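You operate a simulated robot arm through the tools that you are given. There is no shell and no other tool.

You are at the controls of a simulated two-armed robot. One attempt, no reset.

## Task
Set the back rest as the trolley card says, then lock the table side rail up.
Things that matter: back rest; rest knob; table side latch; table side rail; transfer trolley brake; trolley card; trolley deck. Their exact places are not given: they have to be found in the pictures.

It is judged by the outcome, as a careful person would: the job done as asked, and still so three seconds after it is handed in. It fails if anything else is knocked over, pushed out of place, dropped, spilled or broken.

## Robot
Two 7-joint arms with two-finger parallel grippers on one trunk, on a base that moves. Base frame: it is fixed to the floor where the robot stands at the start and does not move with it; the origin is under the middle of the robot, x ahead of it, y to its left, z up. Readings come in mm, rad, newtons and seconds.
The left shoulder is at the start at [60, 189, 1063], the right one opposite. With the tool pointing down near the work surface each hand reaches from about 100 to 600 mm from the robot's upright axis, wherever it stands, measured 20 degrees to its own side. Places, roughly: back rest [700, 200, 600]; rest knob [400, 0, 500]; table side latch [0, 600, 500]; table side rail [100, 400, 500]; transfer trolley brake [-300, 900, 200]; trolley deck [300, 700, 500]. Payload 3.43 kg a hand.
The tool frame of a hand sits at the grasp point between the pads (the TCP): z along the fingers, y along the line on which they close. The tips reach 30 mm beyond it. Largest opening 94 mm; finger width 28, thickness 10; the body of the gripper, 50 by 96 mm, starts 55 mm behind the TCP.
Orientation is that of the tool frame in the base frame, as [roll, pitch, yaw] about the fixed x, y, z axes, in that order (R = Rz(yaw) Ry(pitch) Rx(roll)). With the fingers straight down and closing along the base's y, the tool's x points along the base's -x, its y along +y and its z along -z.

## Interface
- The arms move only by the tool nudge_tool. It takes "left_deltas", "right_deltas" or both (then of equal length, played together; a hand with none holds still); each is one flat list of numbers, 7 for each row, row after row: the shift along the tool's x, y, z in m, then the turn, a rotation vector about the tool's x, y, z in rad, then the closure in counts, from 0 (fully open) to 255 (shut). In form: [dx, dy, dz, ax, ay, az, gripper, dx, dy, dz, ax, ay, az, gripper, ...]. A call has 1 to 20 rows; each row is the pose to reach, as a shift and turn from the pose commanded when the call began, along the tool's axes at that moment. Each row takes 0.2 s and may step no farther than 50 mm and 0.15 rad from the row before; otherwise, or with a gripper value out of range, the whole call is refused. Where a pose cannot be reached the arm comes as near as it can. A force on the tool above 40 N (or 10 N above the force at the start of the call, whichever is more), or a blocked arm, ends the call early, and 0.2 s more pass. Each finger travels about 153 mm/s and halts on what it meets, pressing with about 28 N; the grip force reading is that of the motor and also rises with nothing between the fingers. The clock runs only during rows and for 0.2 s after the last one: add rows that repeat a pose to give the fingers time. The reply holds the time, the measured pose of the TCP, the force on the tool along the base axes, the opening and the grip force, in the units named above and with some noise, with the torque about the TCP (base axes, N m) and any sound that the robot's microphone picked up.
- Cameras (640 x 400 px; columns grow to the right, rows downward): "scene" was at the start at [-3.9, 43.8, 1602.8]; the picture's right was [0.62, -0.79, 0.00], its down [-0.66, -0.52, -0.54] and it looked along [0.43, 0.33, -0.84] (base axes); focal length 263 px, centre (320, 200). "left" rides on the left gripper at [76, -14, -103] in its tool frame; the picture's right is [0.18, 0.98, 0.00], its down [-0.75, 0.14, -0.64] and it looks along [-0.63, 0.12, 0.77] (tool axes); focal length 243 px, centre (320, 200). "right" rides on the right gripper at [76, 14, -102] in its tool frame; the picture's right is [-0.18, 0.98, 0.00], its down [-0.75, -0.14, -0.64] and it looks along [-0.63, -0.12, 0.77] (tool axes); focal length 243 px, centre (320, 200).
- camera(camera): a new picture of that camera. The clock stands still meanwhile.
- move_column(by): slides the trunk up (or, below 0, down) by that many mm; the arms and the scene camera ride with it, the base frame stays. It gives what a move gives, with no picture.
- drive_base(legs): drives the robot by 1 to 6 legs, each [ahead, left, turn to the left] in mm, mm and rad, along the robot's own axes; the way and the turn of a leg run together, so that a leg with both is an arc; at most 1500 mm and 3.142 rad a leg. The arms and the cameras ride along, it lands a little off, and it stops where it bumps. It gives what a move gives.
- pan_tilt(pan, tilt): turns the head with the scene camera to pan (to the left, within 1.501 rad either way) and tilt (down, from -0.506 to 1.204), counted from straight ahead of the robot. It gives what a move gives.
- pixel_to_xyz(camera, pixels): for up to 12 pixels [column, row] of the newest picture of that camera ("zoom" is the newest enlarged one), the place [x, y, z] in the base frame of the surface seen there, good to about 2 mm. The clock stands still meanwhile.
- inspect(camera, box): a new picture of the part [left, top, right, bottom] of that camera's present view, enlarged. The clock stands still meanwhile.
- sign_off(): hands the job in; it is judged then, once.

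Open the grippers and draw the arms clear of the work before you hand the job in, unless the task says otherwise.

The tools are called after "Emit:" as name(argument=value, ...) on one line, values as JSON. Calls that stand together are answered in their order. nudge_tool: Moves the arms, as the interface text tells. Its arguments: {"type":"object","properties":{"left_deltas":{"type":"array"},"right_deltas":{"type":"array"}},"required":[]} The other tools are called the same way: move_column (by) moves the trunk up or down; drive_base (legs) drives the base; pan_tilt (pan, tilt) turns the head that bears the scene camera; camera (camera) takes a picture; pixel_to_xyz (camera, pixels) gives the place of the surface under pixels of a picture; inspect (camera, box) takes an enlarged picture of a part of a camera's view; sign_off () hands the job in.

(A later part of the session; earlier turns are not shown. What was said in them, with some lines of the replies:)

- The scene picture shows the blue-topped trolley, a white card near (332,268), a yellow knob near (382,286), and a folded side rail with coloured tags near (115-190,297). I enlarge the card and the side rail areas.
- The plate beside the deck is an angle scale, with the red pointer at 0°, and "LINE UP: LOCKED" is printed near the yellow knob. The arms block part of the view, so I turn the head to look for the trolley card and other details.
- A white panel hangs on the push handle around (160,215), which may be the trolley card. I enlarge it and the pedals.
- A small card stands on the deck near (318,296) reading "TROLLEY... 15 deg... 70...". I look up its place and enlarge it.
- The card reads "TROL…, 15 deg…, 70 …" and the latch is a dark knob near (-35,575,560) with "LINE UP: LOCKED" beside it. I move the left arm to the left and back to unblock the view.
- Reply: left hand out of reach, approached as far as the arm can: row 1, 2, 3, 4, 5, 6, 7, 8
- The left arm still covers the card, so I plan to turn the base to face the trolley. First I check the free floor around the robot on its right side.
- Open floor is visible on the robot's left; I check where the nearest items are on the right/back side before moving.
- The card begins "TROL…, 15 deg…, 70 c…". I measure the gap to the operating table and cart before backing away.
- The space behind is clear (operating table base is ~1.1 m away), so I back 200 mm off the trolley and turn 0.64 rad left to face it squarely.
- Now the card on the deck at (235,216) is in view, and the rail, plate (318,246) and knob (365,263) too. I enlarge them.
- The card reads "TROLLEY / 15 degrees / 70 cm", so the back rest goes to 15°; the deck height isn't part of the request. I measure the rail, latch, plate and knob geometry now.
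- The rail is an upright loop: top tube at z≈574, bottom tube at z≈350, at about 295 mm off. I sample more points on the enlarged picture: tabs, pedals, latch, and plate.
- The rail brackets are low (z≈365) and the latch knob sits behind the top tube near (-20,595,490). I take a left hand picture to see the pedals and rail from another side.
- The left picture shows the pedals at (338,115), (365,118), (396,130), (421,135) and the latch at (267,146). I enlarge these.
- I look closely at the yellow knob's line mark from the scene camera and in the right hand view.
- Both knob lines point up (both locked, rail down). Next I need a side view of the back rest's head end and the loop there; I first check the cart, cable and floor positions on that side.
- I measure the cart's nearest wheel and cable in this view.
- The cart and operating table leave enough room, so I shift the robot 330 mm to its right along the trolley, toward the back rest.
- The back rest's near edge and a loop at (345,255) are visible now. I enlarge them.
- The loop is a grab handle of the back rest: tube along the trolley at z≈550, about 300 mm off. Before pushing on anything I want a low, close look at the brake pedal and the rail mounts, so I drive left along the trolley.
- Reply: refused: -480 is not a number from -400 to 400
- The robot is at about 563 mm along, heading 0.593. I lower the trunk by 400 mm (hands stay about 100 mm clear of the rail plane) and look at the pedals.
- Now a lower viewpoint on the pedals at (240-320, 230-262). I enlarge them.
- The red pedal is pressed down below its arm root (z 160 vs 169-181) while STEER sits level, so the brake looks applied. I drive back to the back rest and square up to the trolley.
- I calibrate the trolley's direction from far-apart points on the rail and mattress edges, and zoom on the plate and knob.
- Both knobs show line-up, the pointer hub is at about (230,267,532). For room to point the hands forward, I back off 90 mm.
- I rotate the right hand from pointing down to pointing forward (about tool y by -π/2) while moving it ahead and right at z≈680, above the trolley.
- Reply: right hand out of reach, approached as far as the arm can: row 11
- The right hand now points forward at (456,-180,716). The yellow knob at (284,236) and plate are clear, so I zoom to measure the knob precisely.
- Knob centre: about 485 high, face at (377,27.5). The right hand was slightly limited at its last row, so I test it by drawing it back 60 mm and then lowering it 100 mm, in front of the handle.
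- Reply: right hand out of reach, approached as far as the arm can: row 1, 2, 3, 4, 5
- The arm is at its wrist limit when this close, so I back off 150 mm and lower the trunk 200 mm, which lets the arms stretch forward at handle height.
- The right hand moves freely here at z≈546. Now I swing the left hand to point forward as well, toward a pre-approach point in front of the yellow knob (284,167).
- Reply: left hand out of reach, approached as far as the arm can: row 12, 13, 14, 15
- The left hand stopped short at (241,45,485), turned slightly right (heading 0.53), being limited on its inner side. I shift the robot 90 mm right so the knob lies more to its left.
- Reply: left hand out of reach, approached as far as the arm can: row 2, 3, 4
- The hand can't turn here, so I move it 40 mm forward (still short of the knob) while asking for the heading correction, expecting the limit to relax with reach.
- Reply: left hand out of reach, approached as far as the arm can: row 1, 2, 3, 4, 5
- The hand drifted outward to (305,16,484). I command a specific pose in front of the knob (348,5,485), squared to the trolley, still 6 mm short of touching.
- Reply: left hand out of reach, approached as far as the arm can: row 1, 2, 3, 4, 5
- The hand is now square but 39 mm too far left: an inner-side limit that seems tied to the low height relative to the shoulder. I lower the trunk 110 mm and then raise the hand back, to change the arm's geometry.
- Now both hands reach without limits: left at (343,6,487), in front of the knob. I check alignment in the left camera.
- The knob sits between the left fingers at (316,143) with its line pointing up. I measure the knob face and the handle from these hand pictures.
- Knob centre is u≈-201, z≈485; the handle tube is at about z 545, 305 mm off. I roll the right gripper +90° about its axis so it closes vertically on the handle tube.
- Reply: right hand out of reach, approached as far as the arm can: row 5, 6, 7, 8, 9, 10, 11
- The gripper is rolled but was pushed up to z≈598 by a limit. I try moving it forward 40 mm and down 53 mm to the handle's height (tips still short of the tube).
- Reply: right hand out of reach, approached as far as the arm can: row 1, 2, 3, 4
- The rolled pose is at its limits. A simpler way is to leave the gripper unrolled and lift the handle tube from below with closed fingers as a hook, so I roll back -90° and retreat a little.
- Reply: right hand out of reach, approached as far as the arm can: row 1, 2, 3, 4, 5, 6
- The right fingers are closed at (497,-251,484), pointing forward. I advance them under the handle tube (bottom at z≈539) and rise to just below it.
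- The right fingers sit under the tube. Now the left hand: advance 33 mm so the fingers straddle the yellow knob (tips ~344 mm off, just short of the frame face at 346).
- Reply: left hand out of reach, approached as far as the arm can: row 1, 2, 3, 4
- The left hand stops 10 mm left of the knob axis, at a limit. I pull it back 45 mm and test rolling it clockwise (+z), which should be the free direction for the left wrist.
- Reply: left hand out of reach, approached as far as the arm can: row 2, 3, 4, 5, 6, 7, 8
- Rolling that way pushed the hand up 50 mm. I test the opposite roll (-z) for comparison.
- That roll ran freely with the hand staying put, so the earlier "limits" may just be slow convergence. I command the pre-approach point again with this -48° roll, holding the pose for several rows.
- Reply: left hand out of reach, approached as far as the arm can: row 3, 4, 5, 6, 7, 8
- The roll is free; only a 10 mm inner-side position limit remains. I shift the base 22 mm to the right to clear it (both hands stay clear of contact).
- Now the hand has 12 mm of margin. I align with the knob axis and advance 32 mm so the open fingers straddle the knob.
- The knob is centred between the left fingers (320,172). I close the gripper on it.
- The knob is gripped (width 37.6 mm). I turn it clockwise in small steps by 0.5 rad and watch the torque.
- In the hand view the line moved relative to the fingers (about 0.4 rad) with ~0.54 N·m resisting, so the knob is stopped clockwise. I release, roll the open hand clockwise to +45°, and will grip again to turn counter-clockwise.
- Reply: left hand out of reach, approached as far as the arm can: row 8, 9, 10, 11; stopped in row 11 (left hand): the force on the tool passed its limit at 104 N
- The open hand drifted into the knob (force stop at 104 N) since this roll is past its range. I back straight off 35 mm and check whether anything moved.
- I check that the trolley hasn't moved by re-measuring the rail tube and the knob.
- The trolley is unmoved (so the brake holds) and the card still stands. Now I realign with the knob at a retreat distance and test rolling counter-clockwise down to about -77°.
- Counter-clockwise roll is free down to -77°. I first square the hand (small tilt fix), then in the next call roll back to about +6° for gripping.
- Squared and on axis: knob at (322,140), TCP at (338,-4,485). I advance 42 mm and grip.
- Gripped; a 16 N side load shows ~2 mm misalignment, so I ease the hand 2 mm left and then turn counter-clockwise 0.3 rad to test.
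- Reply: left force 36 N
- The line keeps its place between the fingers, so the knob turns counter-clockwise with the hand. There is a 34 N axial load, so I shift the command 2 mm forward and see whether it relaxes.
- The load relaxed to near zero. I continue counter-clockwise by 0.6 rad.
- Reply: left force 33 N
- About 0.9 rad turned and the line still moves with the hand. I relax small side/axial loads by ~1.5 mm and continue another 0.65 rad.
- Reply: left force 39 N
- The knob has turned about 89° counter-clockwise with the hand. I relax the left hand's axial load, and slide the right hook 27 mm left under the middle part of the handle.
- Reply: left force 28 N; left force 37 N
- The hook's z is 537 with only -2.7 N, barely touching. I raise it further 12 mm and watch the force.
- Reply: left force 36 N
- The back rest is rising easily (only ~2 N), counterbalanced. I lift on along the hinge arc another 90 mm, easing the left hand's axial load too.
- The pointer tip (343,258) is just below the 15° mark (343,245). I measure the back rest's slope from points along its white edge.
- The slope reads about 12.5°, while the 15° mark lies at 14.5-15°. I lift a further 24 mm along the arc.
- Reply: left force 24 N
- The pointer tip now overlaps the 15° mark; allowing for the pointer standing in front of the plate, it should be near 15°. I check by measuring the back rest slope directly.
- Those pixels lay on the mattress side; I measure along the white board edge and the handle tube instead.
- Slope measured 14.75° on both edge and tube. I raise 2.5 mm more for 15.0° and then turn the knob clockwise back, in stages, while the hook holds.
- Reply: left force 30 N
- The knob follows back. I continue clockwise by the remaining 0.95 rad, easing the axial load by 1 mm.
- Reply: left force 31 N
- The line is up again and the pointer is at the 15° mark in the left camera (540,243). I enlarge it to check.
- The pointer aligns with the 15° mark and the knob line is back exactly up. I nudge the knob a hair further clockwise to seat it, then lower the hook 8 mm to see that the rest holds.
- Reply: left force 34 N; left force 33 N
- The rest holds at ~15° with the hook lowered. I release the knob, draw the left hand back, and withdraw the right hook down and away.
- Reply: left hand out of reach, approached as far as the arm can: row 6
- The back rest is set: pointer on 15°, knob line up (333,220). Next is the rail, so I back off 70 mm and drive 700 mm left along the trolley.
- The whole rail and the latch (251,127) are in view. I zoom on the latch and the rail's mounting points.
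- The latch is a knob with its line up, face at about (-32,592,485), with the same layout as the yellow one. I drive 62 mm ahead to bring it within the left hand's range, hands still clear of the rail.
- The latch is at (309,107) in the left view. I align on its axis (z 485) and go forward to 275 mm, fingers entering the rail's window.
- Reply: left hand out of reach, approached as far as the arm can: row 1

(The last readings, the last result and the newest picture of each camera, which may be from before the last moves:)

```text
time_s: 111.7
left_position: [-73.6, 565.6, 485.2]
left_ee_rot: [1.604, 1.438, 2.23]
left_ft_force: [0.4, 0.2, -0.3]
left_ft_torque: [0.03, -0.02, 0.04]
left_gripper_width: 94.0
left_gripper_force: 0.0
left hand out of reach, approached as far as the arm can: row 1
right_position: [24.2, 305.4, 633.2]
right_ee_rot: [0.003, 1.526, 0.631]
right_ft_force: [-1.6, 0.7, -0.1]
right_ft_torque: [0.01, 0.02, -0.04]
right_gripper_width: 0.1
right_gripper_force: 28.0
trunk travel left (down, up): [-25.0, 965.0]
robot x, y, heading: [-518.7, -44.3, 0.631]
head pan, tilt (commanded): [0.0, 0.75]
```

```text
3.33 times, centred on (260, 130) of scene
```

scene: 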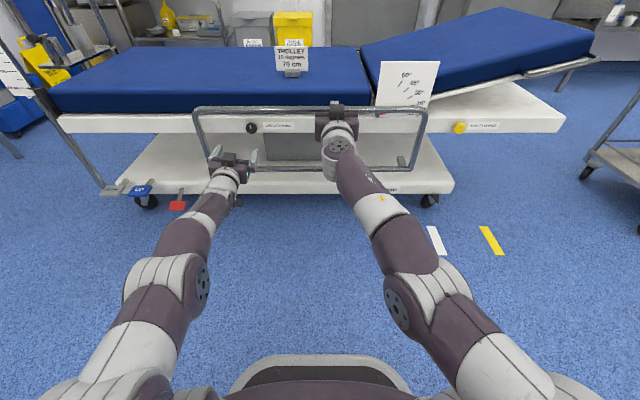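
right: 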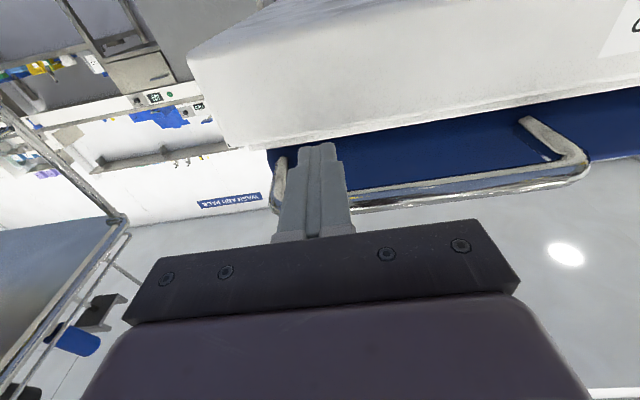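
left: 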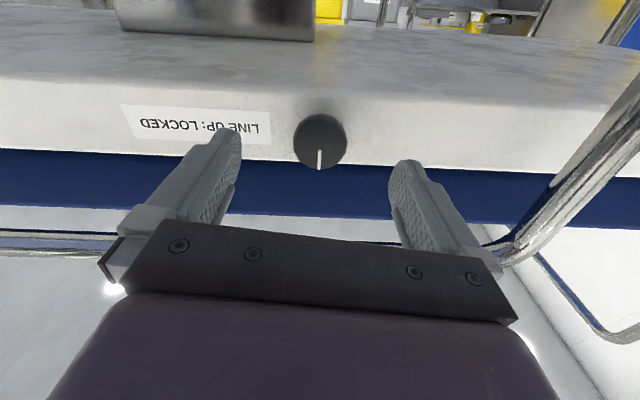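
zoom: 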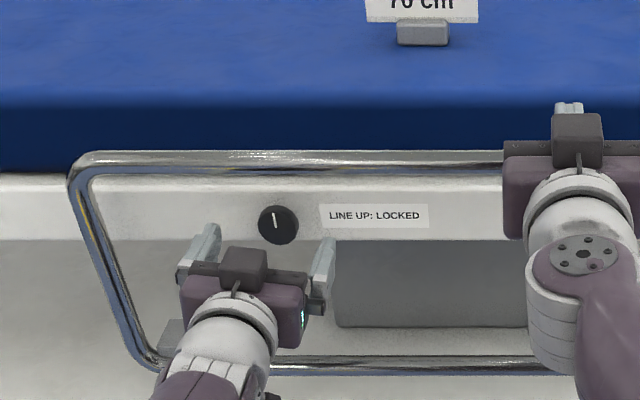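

The latch is centred (320,142). I advance 40 mm and close on it.

Emit:
nudge_tool(left_deltas=[0, 0, 0.015, 0, 0, 0, 0, 0, 0, 0.03, 0, 0, 0, 0, 0, 0, 0.039, 0, 0, 0, 0, 0, 0, 0.039, 0, 0, 0, 0, 0, 0, 0.039, 0, 0, 0, 255, 0, 0, 0.039, 0, 0, 0, 255, 0, 0, 0.039, 0, 0, 0, 255])

Emit:
camera(camera="left")

```text
time_s: 113.3
left_position: [-40.5, 588.5, 485.4]
left_ee_rot: [1.599, 1.447, 2.233]
left_ft_force: [-1.9, 13.2, 1.8]
left_ft_torque: [-0.19, 0.31, 0.28]
left_gripper_width: 37.5
left_gripper_force: 44.5
left hand out of reach, approached as far as the arm can: row 1, 2, 3
right_position: [23.0, 305.9, 633.4]
right_ee_rot: [-0.013, 1.525, 0.619]
right_ft_force: [-0.6, 0.4, 0.3]
right_ft_torque: [-0.03, 0.02, 0.0]
right_gripper_width: 0.0
right_gripper_force: 27.5
trunk travel left (down, up): [-25.0, 965.0]
robot x, y, heading: [-517.8, -41.7, 0.627]
head pan, tilt (commanded): [0.0, 0.75]
```

```text
taken
```

left: 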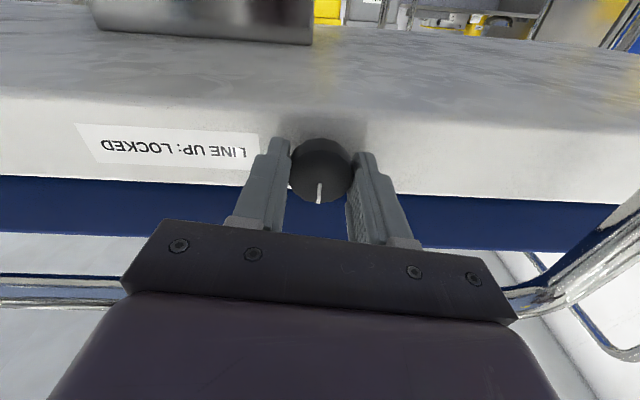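

The latch is gripped (37.5 mm). I ease 1.5 mm left and turn counter-clockwise 0.4 rad as a test.

Emit:
nudge_tool(left_deltas=[0, 0.001, 0, 0, 0, 0, 255, 0, 0.0015, 0, 0, 0, -0.1, 255, 0, 0.0015, 0, 0, 0, -0.2, 255, 0, 0.0015, 0, 0, 0, -0.3, 255, 0, 0.0015, 0, 0, 0, -0.4, 255])

Emit:
camera(camera="left")

```text
time_s: 114.5
left_position: [-40.9, 588.8, 484.3]
left_ee_rot: [-1.584, 1.29, -0.951]
left_ft_force: [-8.9, 4.5, -0.9]
left_ft_torque: [0.25, -0.33, -0.08]
left_gripper_width: 37.3
left_gripper_force: 45.2
right_position: [23.7, 304.2, 633.9]
right_ee_rot: [-0.01, 1.523, 0.62]
right_ft_force: [-0.6, 0.2, -1.1]
right_ft_torque: [0.02, 0.02, 0.03]
right_gripper_width: 0.1
right_gripper_force: 28.8
trunk travel left (down, up): [-25.0, 965.0]
robot x, y, heading: [-520.0, -42.9, 0.628]
head pan, tilt (commanded): [0.0, 0.75]
```

```text
taken
```

left: 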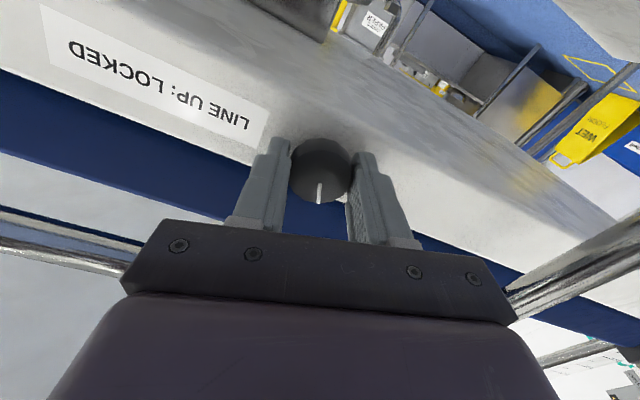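

The latch turns with the hand (line stays at (319,192) between the fingers). I continue counter-clockwise another 1.15 rad.

Emit:
nudge_tool(left_deltas=[0, 0, 0, 0, 0, -0.1, 255, 0, 0, 0, 0, 0, -0.2, 255, 0, 0, 0, 0, 0, -0.3, 255, 0, 0, 0, 0, 0, -0.4, 255, 0, 0, 0, 0, 0, -0.5, 255, 0, 0, 0, 0, 0, -0.6, 255, 0, 0, 0, 0, 0, -0.7, 255, 0, 0, 0, 0, 0, -0.8, 255, 0, 0, 0, 0, 0, -0.9, 255, 0, 0, 0, 0, 0, -1.0, 255, 0, 0, 0, 0, 0, -1.1, 255, 0, 0, 0, 0, 0, -1.15, 255])

Emit:
camera(camera="left")

```text
time_s: 117.1
left_position: [-41.5, 587.7, 485.5]
left_ee_rot: [-1.575, 0.143, -0.94]
left_ft_force: [-25.6, -13.7, -7.7]
left_ft_torque: [-0.03, 0.06, -0.04]
left_gripper_width: 37.6
left_gripper_force: 45.1
right_position: [23.6, 304.5, 634.4]
right_ee_rot: [-0.011, 1.523, 0.621]
right_ft_force: [0.6, 0.1, -0.2]
right_ft_torque: [0.0, 0.01, -0.01]
right_gripper_width: 0.2
right_gripper_force: 27.5
trunk travel left (down, up): [-25.0, 965.0]
robot x, y, heading: [-517.9, -44.3, 0.626]
head pan, tilt (commanded): [0.0, 0.75]
```

```text
taken
```

left: 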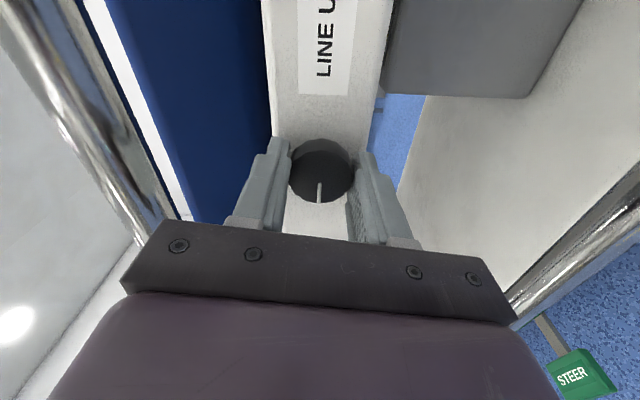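

The latch is turned ~89° to unlocked. I release it and withdraw the left hand behind the rail plane, and lower the right hook in front of the rail.

Emit:
nudge_tool(left_deltas=[0, 0, 0, 0, 0, 0, 0, 0, 0, 0, 0, 0, 0, 0, 0, 0, -0.02, 0, 0, 0, 0, 0, 0, -0.05, 0, 0, 0, 0, 0, 0, -0.085, 0, 0, 0, 0, 0, 0, -0.085, 0, 0, 0, 0], right_deltas=[0.02, 0, 0, 0, 0, 0, 255, 0.04, 0, 0, 0, 0, 0, 255, 0.06, 0, 0, 0, 0, 0, 255, 0.08, 0, 0, 0, 0, 0, 255, 0.1, 0, 0, 0, 0, 0, 255, 0.1, 0, 0, 0, 0, 0, 255])

Emit:
camera(camera="scene")

Emit:
camera(camera="left")

```text
time_s: 118.5
left_position: [-111.1, 541.1, 485.1]
left_ee_rot: [-1.575, 0.143, -0.948]
left_ft_force: [0.1, 0.2, -0.7]
left_ft_torque: [-0.01, 0.0, -0.03]
left_gripper_width: 94.1
left_gripper_force: 0.1
left hand out of reach, approached as far as the arm can: row 5, 6
right_position: [26.2, 306.8, 534.4]
right_ee_rot: [0.009, 1.524, 0.638]
right_ft_force: [0.4, 0.8, 1.6]
right_ft_torque: [0.03, 0.01, 0.0]
right_gripper_width: 0.1
right_gripper_force: 27.8
right hand out of reach, approached as far as the arm can: row 1, 2, 3, 4, 5
trunk travel left (down, up): [-25.0, 965.0]
robot x, y, heading: [-518.4, -44.5, 0.63]
head pan, tilt (commanded): [0.0, 0.75]
```

```text
taken
```

scene: 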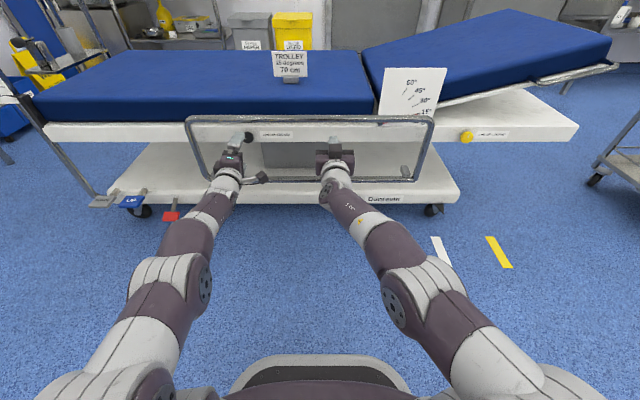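

```text
taken
```

left: 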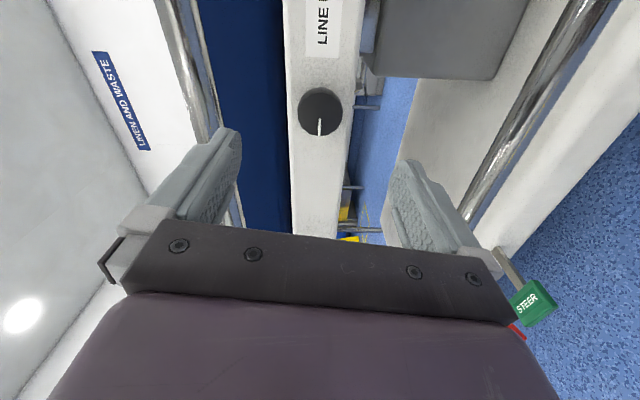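

The latch line now points left (unlocked). I advance the right hook under the rail's top tube (tube bottom ≈553) at z≈530.

Emit:
nudge_tool(right_deltas=[0.002, 0, 0.02, 0, 0, 0, 255, 0.004, 0, 0.04, 0, 0, 0, 255, 0.004, 0, 0.06, 0, 0, 0, 255, 0.004, 0, 0.08, 0, 0, 0, 255, 0.004, 0, 0.096, 0, 0, 0, 255, 0.004, 0, 0.096, 0, 0, 0, 255])

Emit:
inspect(camera="scene", box=[270, 90, 400, 190])

Emit:
camera(camera="right")

```text
time_s: 119.9
left_position: [-110.4, 542.5, 486.4]
left_ee_rot: [-1.576, 0.143, -0.947]
left_ft_force: [-0.3, 0.7, 0.6]
left_ft_torque: [-0.05, -0.01, -0.02]
left_gripper_width: 94.2
left_gripper_force: 0.0
right_position: [104.5, 363.7, 533.5]
right_ee_rot: [-0.002, 1.525, 0.63]
right_ft_force: [-0.3, -0.4, 0.9]
right_ft_torque: [0.03, 0.0, 0.02]
right_gripper_width: 0.0
right_gripper_force: 28.2
trunk travel left (down, up): [-25.0, 965.0]
robot x, y, heading: [-521.1, -45.4, 0.627]
head pan, tilt (commanded): [0.0, 0.75]
```

```text
4.00 times, centred on (335, 140) of scene
```

zoom: 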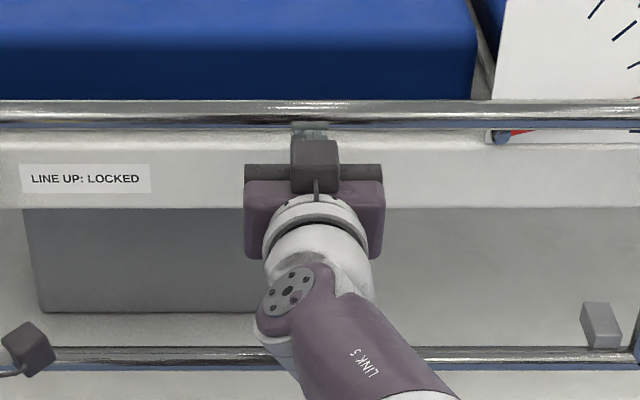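

```text
taken
```

right: 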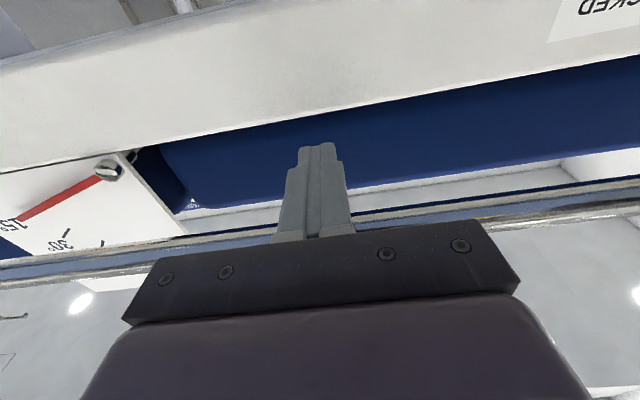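

The closed fingers are under the top tube. I raise 25 mm in small rows and watch the force.

Emit:
nudge_tool(right_deltas=[-0.005, 0, 0, 0, 0, 0, 255, -0.01, 0, 0, 0, 0, 0, 255, -0.015, 0, 0, 0, 0, 0, 255, -0.02, 0, 0, 0, 0, 0, 255, -0.025, 0, 0, 0, 0, 0, 255])

Emit:
camera(camera="scene")

Emit:
pixel_to_xyz(camera="scene", pixels=[[280, 118], [400, 118], [280, 180], [400, 180], [190, 120], [430, 120]])

```text
time_s: 121.1
left_position: [-111.6, 542.7, 486.2]
left_ee_rot: [-1.577, 0.142, -0.949]
left_ft_force: [0.2, 0.1, -0.6]
left_ft_torque: [0.0, 0.02, 0.02]
left_gripper_width: 93.6
left_gripper_force: 0.0
right_position: [104.8, 363.9, 558.0]
right_ee_rot: [-0.003, 1.525, 0.628]
right_ft_force: [2.6, 1.2, -5.5]
right_ft_torque: [-0.02, 0.01, 0.01]
right_gripper_width: 0.0
right_gripper_force: 28.0
trunk travel left (down, up): [-25.0, 965.0]
robot x, y, heading: [-515.6, -47.0, 0.626]
head pan, tilt (commanded): [0.0, 0.75]
```

```text
taken
```

scene: 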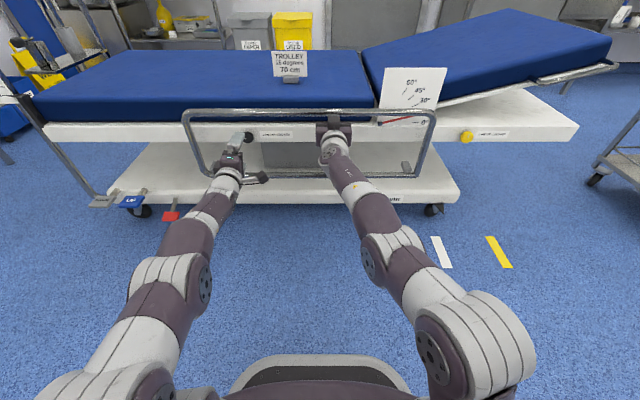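

```text
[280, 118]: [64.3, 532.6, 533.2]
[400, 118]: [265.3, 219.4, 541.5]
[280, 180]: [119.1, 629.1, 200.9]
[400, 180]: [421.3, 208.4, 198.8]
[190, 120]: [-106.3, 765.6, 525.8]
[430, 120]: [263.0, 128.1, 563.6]
```

The rail rises as a whole (top tube row 118→111, bottom 179→173) with ~5 N. I measure its new position and check its motion direction.

Emit:
pixel_to_xyz(camera="scene", pixels=[[240, 112], [380, 112], [290, 173], [380, 175], [200, 113], [425, 112]])

Emit:
nudge_tool(right_deltas=[-0.008, 0, 0, 0, 0, 0, 255, -0.016, 0, 0, 0, 0, 0, 255, -0.024, 0, 0, 0, 0, 0, 255, -0.032, 0, 0, 0, 0, 0, 255, -0.04, 0, 0, 0, 0, 0, 255, -0.05, 0, 0, 0, 0, 0, 255])

Emit:
camera(camera="scene")

```text
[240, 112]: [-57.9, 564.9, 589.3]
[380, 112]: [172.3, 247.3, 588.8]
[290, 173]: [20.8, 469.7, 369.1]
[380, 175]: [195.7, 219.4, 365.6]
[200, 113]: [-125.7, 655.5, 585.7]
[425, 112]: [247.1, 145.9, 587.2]
```

```text
time_s: 122.5
left_position: [-111.9, 542.4, 485.8]
left_ee_rot: [-1.577, 0.142, -0.947]
left_ft_force: [-0.5, -0.1, 0.3]
left_ft_torque: [-0.01, -0.04, -0.02]
left_gripper_width: 93.9
left_gripper_force: 0.1
right_position: [102.3, 363.5, 608.7]
right_ee_rot: [0.006, 1.524, 0.638]
right_ft_force: [2.0, 0.7, -4.4]
right_ft_torque: [-0.02, 0.01, 0.0]
right_gripper_width: 0.0
right_gripper_force: 28.1
trunk travel left (down, up): [-25.0, 965.0]
robot x, y, heading: [-519.0, -44.6, 0.633]
head pan, tilt (commanded): [0.0, 0.75]
```

```text
taken
```

scene: 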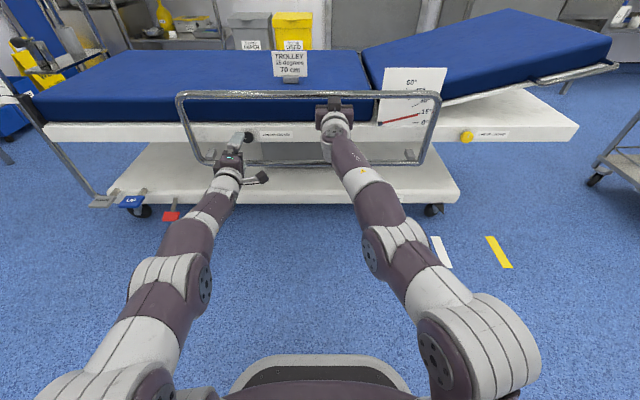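

The rail slides straight up smoothly. I continue lifting 80 mm, watching for the top stop.

Emit:
nudge_tool(right_deltas=[-0.01, 0, 0, 0, 0, 0, 255, -0.02, 0, 0, 0, 0, 0, 255, -0.03, 0, 0, 0, 0, 0, 255, -0.04, 0, 0, 0, 0, 0, 255, -0.05, 0, 0, 0, 0, 0, 255, -0.06, 0, 0, 0, 0, 0, 255, -0.07, 0, 0, 0, 0, 0, 255, -0.08, 0, 0, 0, 0, 0, 255])

Emit:
camera(camera="scene")

```text
time_s: 124.3
left_position: [-110.8, 542.6, 485.9]
left_ee_rot: [-1.577, 0.143, -0.95]
left_ft_force: [-0.8, 0.0, -0.7]
left_ft_torque: [-0.02, 0.0, 0.0]
left_gripper_width: 94.1
left_gripper_force: 0.0
right_position: [98.4, 358.7, 688.2]
right_ee_rot: [-0.004, 1.525, 0.626]
right_ft_force: [-1.1, 1.1, -3.9]
right_ft_torque: [0.0, 0.05, -0.05]
right_gripper_width: 0.3
right_gripper_force: 28.1
trunk travel left (down, up): [-25.0, 965.0]
robot x, y, heading: [-518.8, -47.4, 0.628]
head pan, tilt (commanded): [0.0, 0.75]
```

```text
taken
```

scene: 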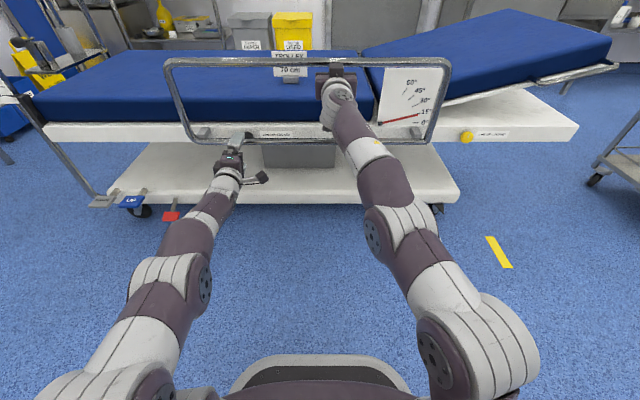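

The rail is at about z 715 (top tube) and still light. My hook has drifted back 8 mm due to its tilt, so I push it forward while lifting 50 mm more.

Emit:
nudge_tool(right_deltas=[-0.005, 0, 0.004, 0, 0, 0, 255, -0.01, 0, 0.008, 0, 0, 0, 255, -0.02, 0, 0.0085, 0, 0, 0, 255, -0.03, 0, 0.009, 0, 0, 0, 255, -0.04, 0, 0.0095, 0, 0, 0, 255, -0.05, 0, 0.01, 0, 0, 0, 255])

Emit:
camera(camera="scene")

```text
time_s: 125.7
left_position: [-111.6, 542.2, 485.1]
left_ee_rot: [-1.578, 0.143, -0.946]
left_ft_force: [0.0, 0.3, 0.4]
left_ft_torque: [-0.01, 0.01, -0.03]
left_gripper_width: 93.8
left_gripper_force: 0.0
right_position: [105.8, 364.8, 737.2]
right_ee_rot: [0.019, 1.526, 0.649]
right_ft_force: [1.6, -0.5, -4.4]
right_ft_torque: [-0.01, 0.01, -0.03]
right_gripper_width: 0.0
right_gripper_force: 27.9
trunk travel left (down, up): [-25.0, 965.0]
robot x, y, heading: [-517.6, -46.5, 0.629]
head pan, tilt (commanded): [0.0, 0.75]
```

```text
taken
```

scene: 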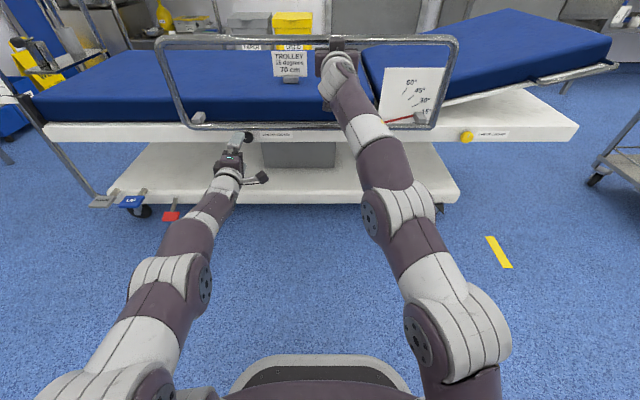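

Still rising freely at ~4 N. I lift another 40 mm, watching for the stop.

Emit:
nudge_tool(right_deltas=[-0.01, 0, 0.0005, 0, 0, 0, 255, -0.02, 0, 0.001, 0, 0, 0, 255, -0.03, 0, 0.0015, 0, 0, 0, 255, -0.04, 0, 0.002, 0, 0, 0, 255])

Emit:
inspect(camera="scene", box=[140, 20, 480, 200])

```text
time_s: 126.6
left_position: [-111.2, 541.7, 485.1]
left_ee_rot: [-1.578, 0.144, -0.947]
left_ft_force: [1.0, -0.2, -0.2]
left_ft_torque: [-0.02, 0.02, -0.01]
left_gripper_width: 94.1
left_gripper_force: 0.0
right_position: [109.7, 367.3, 759.0]
right_ee_rot: [-0.161, 1.55, 0.462]
right_ft_force: [-3.1, -2.7, -10.5]
right_ft_torque: [0.16, -0.1, 0.01]
right_gripper_width: 0.0
right_gripper_force: 27.9
trunk travel left (down, up): [-25.0, 965.0]
robot x, y, heading: [-517.7, -46.0, 0.629]
head pan, tilt (commanded): [0.0, 0.75]
stopped in row 4 (right hand): the force on the tool passed its limit at 50 N (the readings are from after the stop); the commanded pose is now the measured one
```

```text
1.88 times, centred on (310, 110) of scene
```

zoom: 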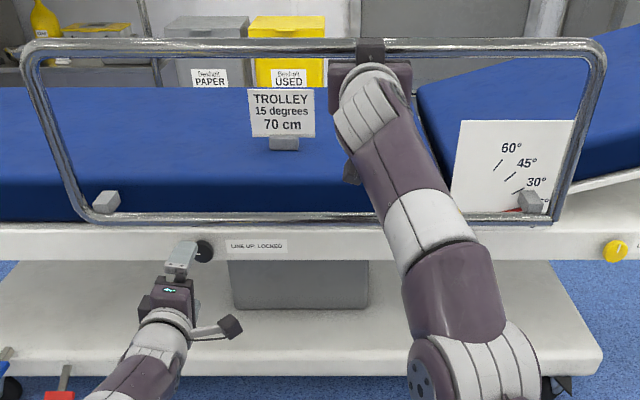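

The rail hit its top stop (hand z 759). I verify the rail's position before bringing the left hand back to the latch below the bottom tube.

Emit:
pixel_to_xyz(camera="zoom", pixels=[[200, 45], [500, 44], [200, 216], [320, 217], [105, 200], [205, 250]])

Emit:
camera(camera="left")

```text
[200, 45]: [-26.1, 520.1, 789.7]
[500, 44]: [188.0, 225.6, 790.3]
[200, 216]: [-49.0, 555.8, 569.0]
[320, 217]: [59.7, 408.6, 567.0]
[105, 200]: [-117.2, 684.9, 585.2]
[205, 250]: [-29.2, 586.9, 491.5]
```

```text
taken
```

left: 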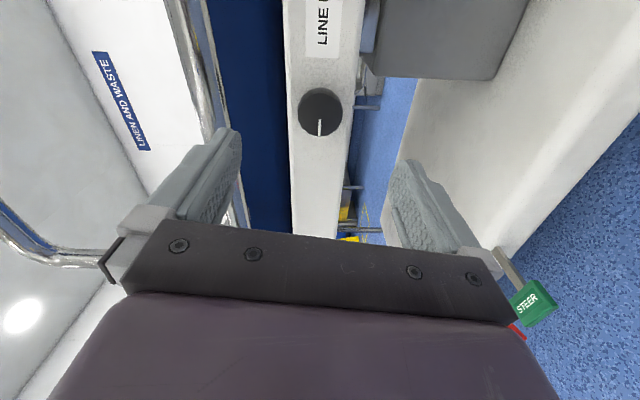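

Bottom tube is at z≈560, above the latch. I bring the left hand back (gripper partly open, ~70 mm) onto the latch at the same pose it left.

Emit:
nudge_tool(left_deltas=[0.0033, -0.0014, 0.0, 0, 0, 0, 60, 0.0033, -0.0014, 0.02, 0, 0, 0, 60, 0.0033, -0.0014, 0.04, 0, 0, 0, 60, 0.0033, -0.0014, 0.06, 0, 0, 0, 60, 0.0033, -0.0014, 0.075, 0, 0, 0, 60, 0.0033, -0.0014, 0.083, 0, 0, 0, 60, 0.0033, -0.0014, 0.083, 0, 0, 0, 60])

Emit:
camera(camera="left")

```text
time_s: 128.2
left_position: [-40.6, 588.5, 485.6]
left_ee_rot: [-1.578, 0.144, -0.948]
left_ft_force: [-0.1, -0.3, -1.3]
left_ft_torque: [-0.02, 0.02, 0.0]
left_gripper_width: 72.1
left_gripper_force: 0.1
right_position: [109.2, 368.6, 759.4]
right_ee_rot: [-0.133, 1.549, 0.493]
right_ft_force: [-6.1, -5.2, -23.5]
right_ft_torque: [0.29, -0.26, 0.05]
right_gripper_width: 0.1
right_gripper_force: 27.7
trunk travel left (down, up): [-25.0, 965.0]
robot x, y, heading: [-517.5, -47.1, 0.63]
head pan, tilt (commanded): [0.0, 0.75]
```

```text
taken
```

left: 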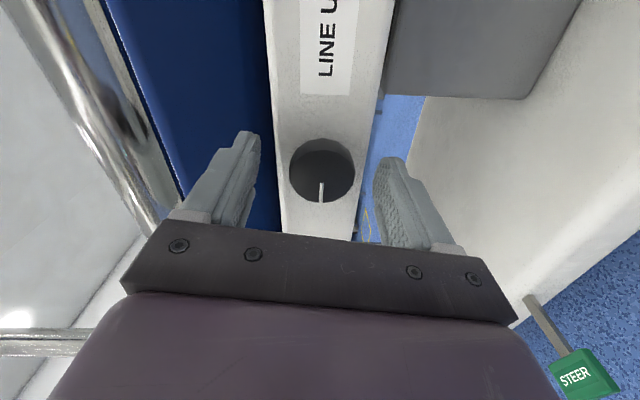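

The latch is centred between the left fingers (322,172). I close and turn clockwise in stages while the hook holds the rail up.

Emit:
nudge_tool(left_deltas=[0, 0, 0, 0, 0, 0, 255, 0, 0, 0, 0, 0, 0, 255, 0, 0, 0, 0, 0, 0, 255], right_deltas=[0.0005, 0, 0, 0, 0, 0, 255, 0.001, 0, 0, 0, 0, 0, 255, 0.001, 0, 0, 0, 0, 0, 255])

Emit:
nudge_tool(left_deltas=[0, 0, 0, 0, 0, 0.1, 255, 0, 0, 0, 0, 0, 0.2, 255, 0, 0, 0, 0, 0, 0.3, 255, 0, 0, 0, 0, 0, 0.4, 255, 0, 0, 0, 0, 0, 0.5, 255, 0, 0, 0, 0, 0, 0.6, 255])

Emit:
camera(camera="left")

```text
time_s: 129.0
left_position: [-40.6, 587.0, 484.8]
left_ee_rot: [-1.581, 0.143, -0.948]
left_ft_force: [-2.9, -3.1, -4.3]
left_ft_torque: [0.09, -0.2, -0.08]
left_gripper_width: 37.5
left_gripper_force: 44.6
right_position: [109.8, 368.5, 759.9]
right_ee_rot: [-0.129, 1.545, 0.499]
right_ft_force: [1.2, 1.6, -15.5]
right_ft_torque: [0.13, -0.09, 0.03]
right_gripper_width: 0.0
right_gripper_force: 28.0
trunk travel left (down, up): [-25.0, 965.0]
robot x, y, heading: [-517.7, -38.7, 0.628]
head pan, tilt (commanded): [0.0, 0.75]
```

```text
time_s: 130.4
left_position: [-42.0, 588.1, 485.0]
left_ee_rot: [-1.581, 0.746, -0.953]
left_ft_force: [9.3, 6.4, 0.9]
left_ft_torque: [-0.08, 0.04, 0.05]
left_gripper_width: 37.2
left_gripper_force: 44.6
right_position: [109.8, 368.4, 759.6]
right_ee_rot: [-0.131, 1.547, 0.494]
right_ft_force: [0.8, 2.8, -13.5]
right_ft_torque: [0.1, -0.05, 0.01]
right_gripper_width: 0.0
right_gripper_force: 27.7
trunk travel left (down, up): [-25.0, 965.0]
robot x, y, heading: [-515.4, -41.0, 0.627]
head pan, tilt (commanded): [0.0, 0.75]
```

```text
taken
```

left: 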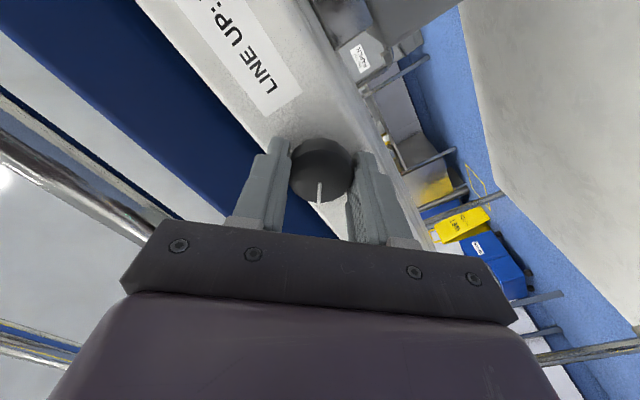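

The latch follows (line constant between the fingers). I turn the remaining 0.97 rad clockwise to bring the line up.

Emit:
nudge_tool(left_deltas=[0, 0, 0, 0, 0, 0.1, 255, 0, 0, 0, 0, 0, 0.2, 255, 0, 0, 0, 0, 0, 0.3, 255, 0, 0, 0, 0, 0, 0.4, 255, 0, 0, 0, 0, 0, 0.5, 255, 0, 0, 0, 0, 0, 0.6, 255, 0, 0, 0, 0, 0, 0.7, 255, 0, 0, 0, 0, 0, 0.8, 255, 0, 0, 0, 0, 0, 0.9, 255, 0, 0, 0, 0, 0, 0.97, 255])

Emit:
camera(camera="left")

```text
time_s: 132.6
left_position: [-41.9, 588.0, 484.0]
left_ee_rot: [1.613, 1.427, 2.237]
left_ft_force: [17.1, 9.8, 8.9]
left_ft_torque: [-0.26, 0.34, 0.25]
left_gripper_width: 37.1
left_gripper_force: 44.8
right_position: [109.2, 367.3, 759.9]
right_ee_rot: [-0.124, 1.546, 0.505]
right_ft_force: [-0.9, 4.2, -13.8]
right_ft_torque: [0.07, -0.1, -0.02]
right_gripper_width: 0.2
right_gripper_force: 28.2
trunk travel left (down, up): [-25.0, 965.0]
robot x, y, heading: [-516.5, -42.6, 0.629]
head pan, tilt (commanded): [0.0, 0.75]
```

```text
taken
```

left: 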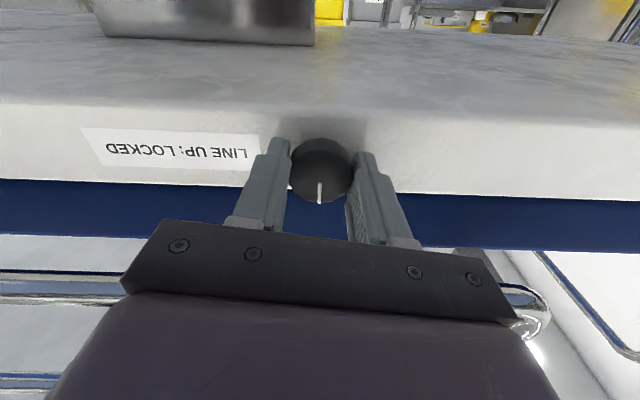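

The latch line is up. I seat it 0.04 rad more, then lower the right hook 12 mm to see if the rail stays.

Emit:
nudge_tool(left_deltas=[0, 0, 0, 0, 0, 0.02, 255, 0, 0, 0, 0, 0, 0.04, 255, 0, 0, 0, 0, 0, 0.04, 255])

Emit:
nudge_tool(right_deltas=[0.004, 0, 0, 0, 0, 0, 255, 0.008, 0, 0, 0, 0, 0, 255, 0.012, 0, 0, 0, 0, 0, 255, 0.012, 0, 0, 0, 0, 0, 255])

Emit:
inspect(camera="scene", box=[140, 20, 480, 200])

Emit:
pixel_to_xyz(camera="zoom", pixels=[[200, 45], [500, 44], [320, 217]])

```text
time_s: 133.4
left_position: [-41.4, 588.0, 484.6]
left_ee_rot: [1.609, 1.387, 2.235]
left_ft_force: [5.2, 3.5, 6.4]
left_ft_torque: [0.3, -0.57, 0.03]
left_gripper_width: 36.9
left_gripper_force: 44.9
right_position: [111.0, 367.4, 758.4]
right_ee_rot: [-0.122, 1.547, 0.504]
right_ft_force: [5.5, 5.4, -13.2]
right_ft_torque: [0.08, 0.03, 0.01]
right_gripper_width: 0.0
right_gripper_force: 27.7
trunk travel left (down, up): [-25.0, 965.0]
robot x, y, heading: [-516.4, -46.5, 0.631]
head pan, tilt (commanded): [0.0, 0.75]
```

```text
time_s: 134.4
left_position: [-41.8, 588.6, 485.0]
left_ee_rot: [1.615, 1.389, 2.24]
left_ft_force: [15.8, 17.1, 3.7]
left_ft_torque: [-0.31, 0.52, 0.4]
left_gripper_width: 37.5
left_gripper_force: 45.4
right_position: [109.6, 367.5, 748.6]
right_ee_rot: [-0.102, 1.547, 0.527]
right_ft_force: [-0.8, -0.7, -0.7]
right_ft_torque: [-0.02, -0.01, -0.02]
right_gripper_width: 0.1
right_gripper_force: 27.9
trunk travel left (down, up): [-25.0, 965.0]
robot x, y, heading: [-516.8, -43.5, 0.629]
head pan, tilt (commanded): [0.0, 0.75]
```

```text
1.88 times, centred on (310, 110) of scene
```

zoom: 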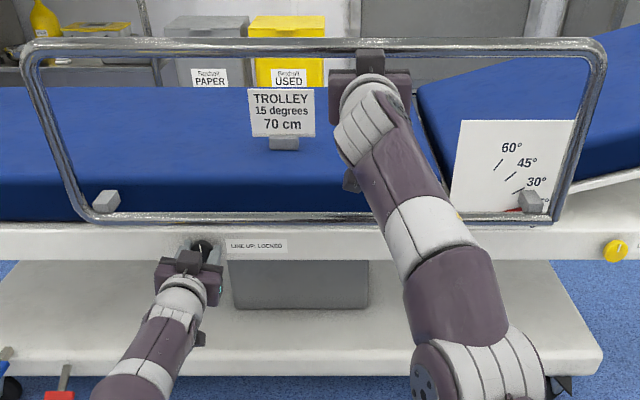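

```text
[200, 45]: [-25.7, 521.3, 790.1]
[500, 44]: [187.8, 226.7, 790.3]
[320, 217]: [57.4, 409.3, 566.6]
```

The rail stays up at z≈790 with the hook off it (0.7 N). I open the left gripper and withdraw both hands straight back.

Emit:
nudge_tool(left_deltas=[0, 0, 0, 0, 0, 0, 0, 0, 0, 0, 0, 0, 0, 0, 0, 0, -0.015, 0, 0, 0, 0, 0, 0, -0.035, 0, 0, 0, 0, 0, 0, -0.06, 0, 0, 0, 0, 0, 0, -0.08, 0, 0, 0, 0], right_deltas=[0.01, 0, -0.005, 0, 0, 0, 255, 0.01, 0, -0.02, 0, 0, 0, 255, 0.01, 0, -0.04, 0, 0, 0, 255, 0.01, 0, -0.06, 0, 0, 0, 255, 0.01, 0, -0.08, 0, 0, 0, 255, 0.01, 0, -0.1, 0, 0, 0, 255])

Emit:
camera(camera="scene")

```text
time_s: 135.8
left_position: [-105.4, 546.3, 491.8]
left_ee_rot: [1.618, 1.389, 2.235]
left_ft_force: [0.0, 0.7, -0.1]
left_ft_torque: [0.0, -0.02, 0.02]
left_gripper_width: 94.3
left_gripper_force: 0.1
left hand out of reach, approached as far as the arm can: row 6
right_position: [27.5, 308.0, 736.1]
right_ee_rot: [-0.108, 1.546, 0.519]
right_ft_force: [-0.2, -0.1, -0.2]
right_ft_torque: [0.03, -0.03, 0.01]
right_gripper_width: 0.0
right_gripper_force: 28.4
trunk travel left (down, up): [-25.0, 965.0]
robot x, y, heading: [-519.1, -43.6, 0.629]
head pan, tilt (commanded): [0.0, 0.75]
```

```text
taken
```

scene: 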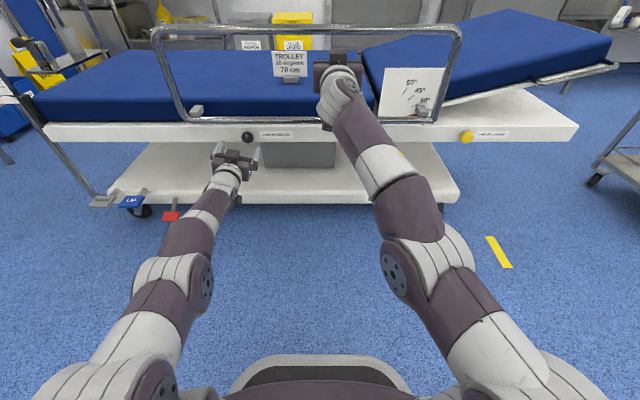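

Both hands are clear of the work. I back the robot off 120 mm, open the right gripper, and take final close looks.

Emit:
drive_base(legs=[[-120, 0, 0]])

Emit:
nudge_tool(right_deltas=[0, 0, 0, 0, 0, 0, 0, 0, 0, 0, 0, 0, 0, 0, 0, 0, 0, 0, 0, 0, 0])

Emit:
camera(camera="scene")

Emit:
inspect(camera="scene", box=[220, 70, 340, 150])

Emit:
inspect(camera="scene", box=[360, 40, 520, 150])

```text
time_s: 137.0
left_position: [-201.6, 476.4, 491.1]
left_ee_rot: [1.615, 1.39, 2.234]
left_ft_force: [0.1, 0.6, 0.0]
left_ft_torque: [-0.01, 0.02, -0.01]
left_gripper_width: 94.1
left_gripper_force: 0.2
right_position: [-70.3, 240.5, 736.1]
right_ee_rot: [-0.103, 1.547, 0.523]
right_ft_force: [-0.1, 0.0, -0.1]
right_ft_torque: [0.03, -0.01, 0.0]
right_gripper_width: 0.3
right_gripper_force: 27.5
trunk travel left (down, up): [-25.0, 965.0]
robot x, y, heading: [-616.1, -115.7, 0.633]
head pan, tilt (commanded): [0.0, 0.75]
```

```text
time_s: 137.8
left_position: [-201.5, 476.9, 492.9]
left_ee_rot: [1.617, 1.39, 2.235]
left_ft_force: [0.6, -0.2, 0.5]
left_ft_torque: [0.01, 0.01, 0.0]
left_gripper_width: 94.0
left_gripper_force: 0.0
right_position: [-70.5, 240.4, 736.7]
right_ee_rot: [-0.104, 1.544, 0.524]
right_ft_force: [0.2, 0.3, -1.1]
right_ft_torque: [0.02, 0.01, 0.02]
right_gripper_width: 93.9
right_gripper_force: 0.0
trunk travel left (down, up): [-25.0, 965.0]
robot x, y, heading: [-615.4, -112.0, 0.633]
head pan, tilt (commanded): [0.0, 0.75]
```

```text
taken
```

scene: 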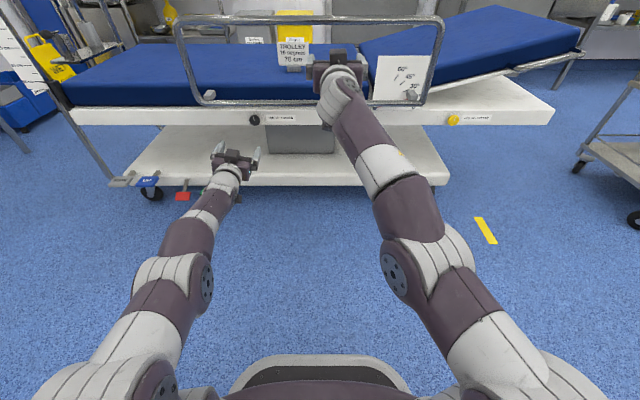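

```text
5.00 times, centred on (280, 110) of scene
```

zoom: 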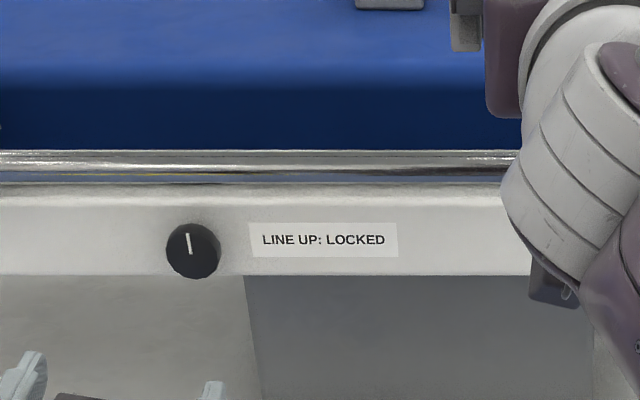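

```text
3.64 times, centred on (440, 95) of scene
```

zoom: 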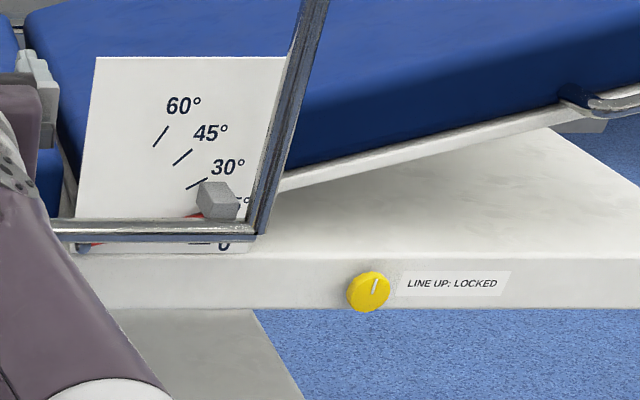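

Both lines are up and the rail is up. I do a last check of the back rest slope and of the brake pedal.

Emit:
pixel_to_xyz(camera="zoom", pixels=[[300, 181], [350, 168], [400, 154], [450, 141], [500, 127], [545, 115]])

Emit:
inspect(camera="scene", box=[90, 150, 250, 230])

Emit:
pixel_to_xyz(camera="scene", pixels=[[182, 196], [148, 181], [295, 18], [420, 20]])

```text
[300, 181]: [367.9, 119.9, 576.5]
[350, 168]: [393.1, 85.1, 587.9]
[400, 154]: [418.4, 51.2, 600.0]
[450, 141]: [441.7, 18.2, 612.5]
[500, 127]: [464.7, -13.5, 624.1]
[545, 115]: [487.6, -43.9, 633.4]
```

```text
4.00 times, centred on (170, 190) of scene
```

zoom: 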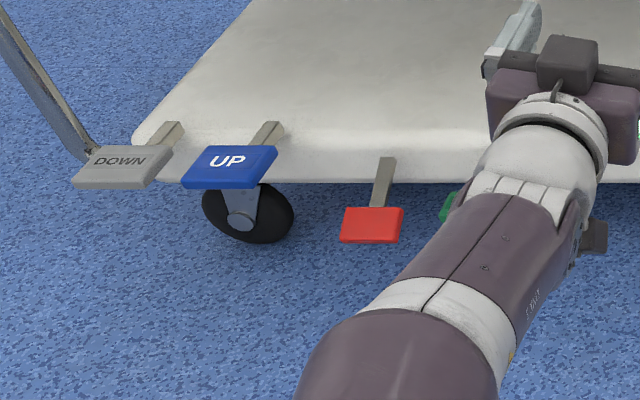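

```text
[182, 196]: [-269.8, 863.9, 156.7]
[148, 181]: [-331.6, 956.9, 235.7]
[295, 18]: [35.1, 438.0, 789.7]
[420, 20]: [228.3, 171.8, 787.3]
```

The back rest measures about 15° with its knob line up, the rail stays up at z≈790 with its latch line up, the brake pedal is unchanged and the card stands. Both grippers are open and the arms are clear, so I hand the job in.

Emit:
sign_off()

```text
The job is handed in.
```

The back rest is set to 15° as the trolley card says, and the table side rail is locked up.

- **Back rest:** The card reads "TROLLEY / 15 degrees / 70 cm". I unlocked the yellow knob, lifted the rest by its handle and turned the knob back to line-up. The slope read between 14.7° and 15.7° in different measurements, and the pointer sat on the 15° mark. It held when I took the hand away.
- **Table side rail:** I unlocked the latch, lifted the rail to its top stop (top tube about 790 mm high), and turned the latch back to line-up. The rail stayed up when I lowered the hand.
- **Trolley:** The card still stands, and the brake pedal is in the same pressed position as before. I did not change the deck height. It stays at about 60 cm, because you asked only for the back rest.

While turning the yellow knob, the left hand once drifted into it and the force limit stopped the move at 104 N. I checked right afterwards: the trolley, knob and rail had not moved.

Both grippers are open and the arms are clear of the trolley.
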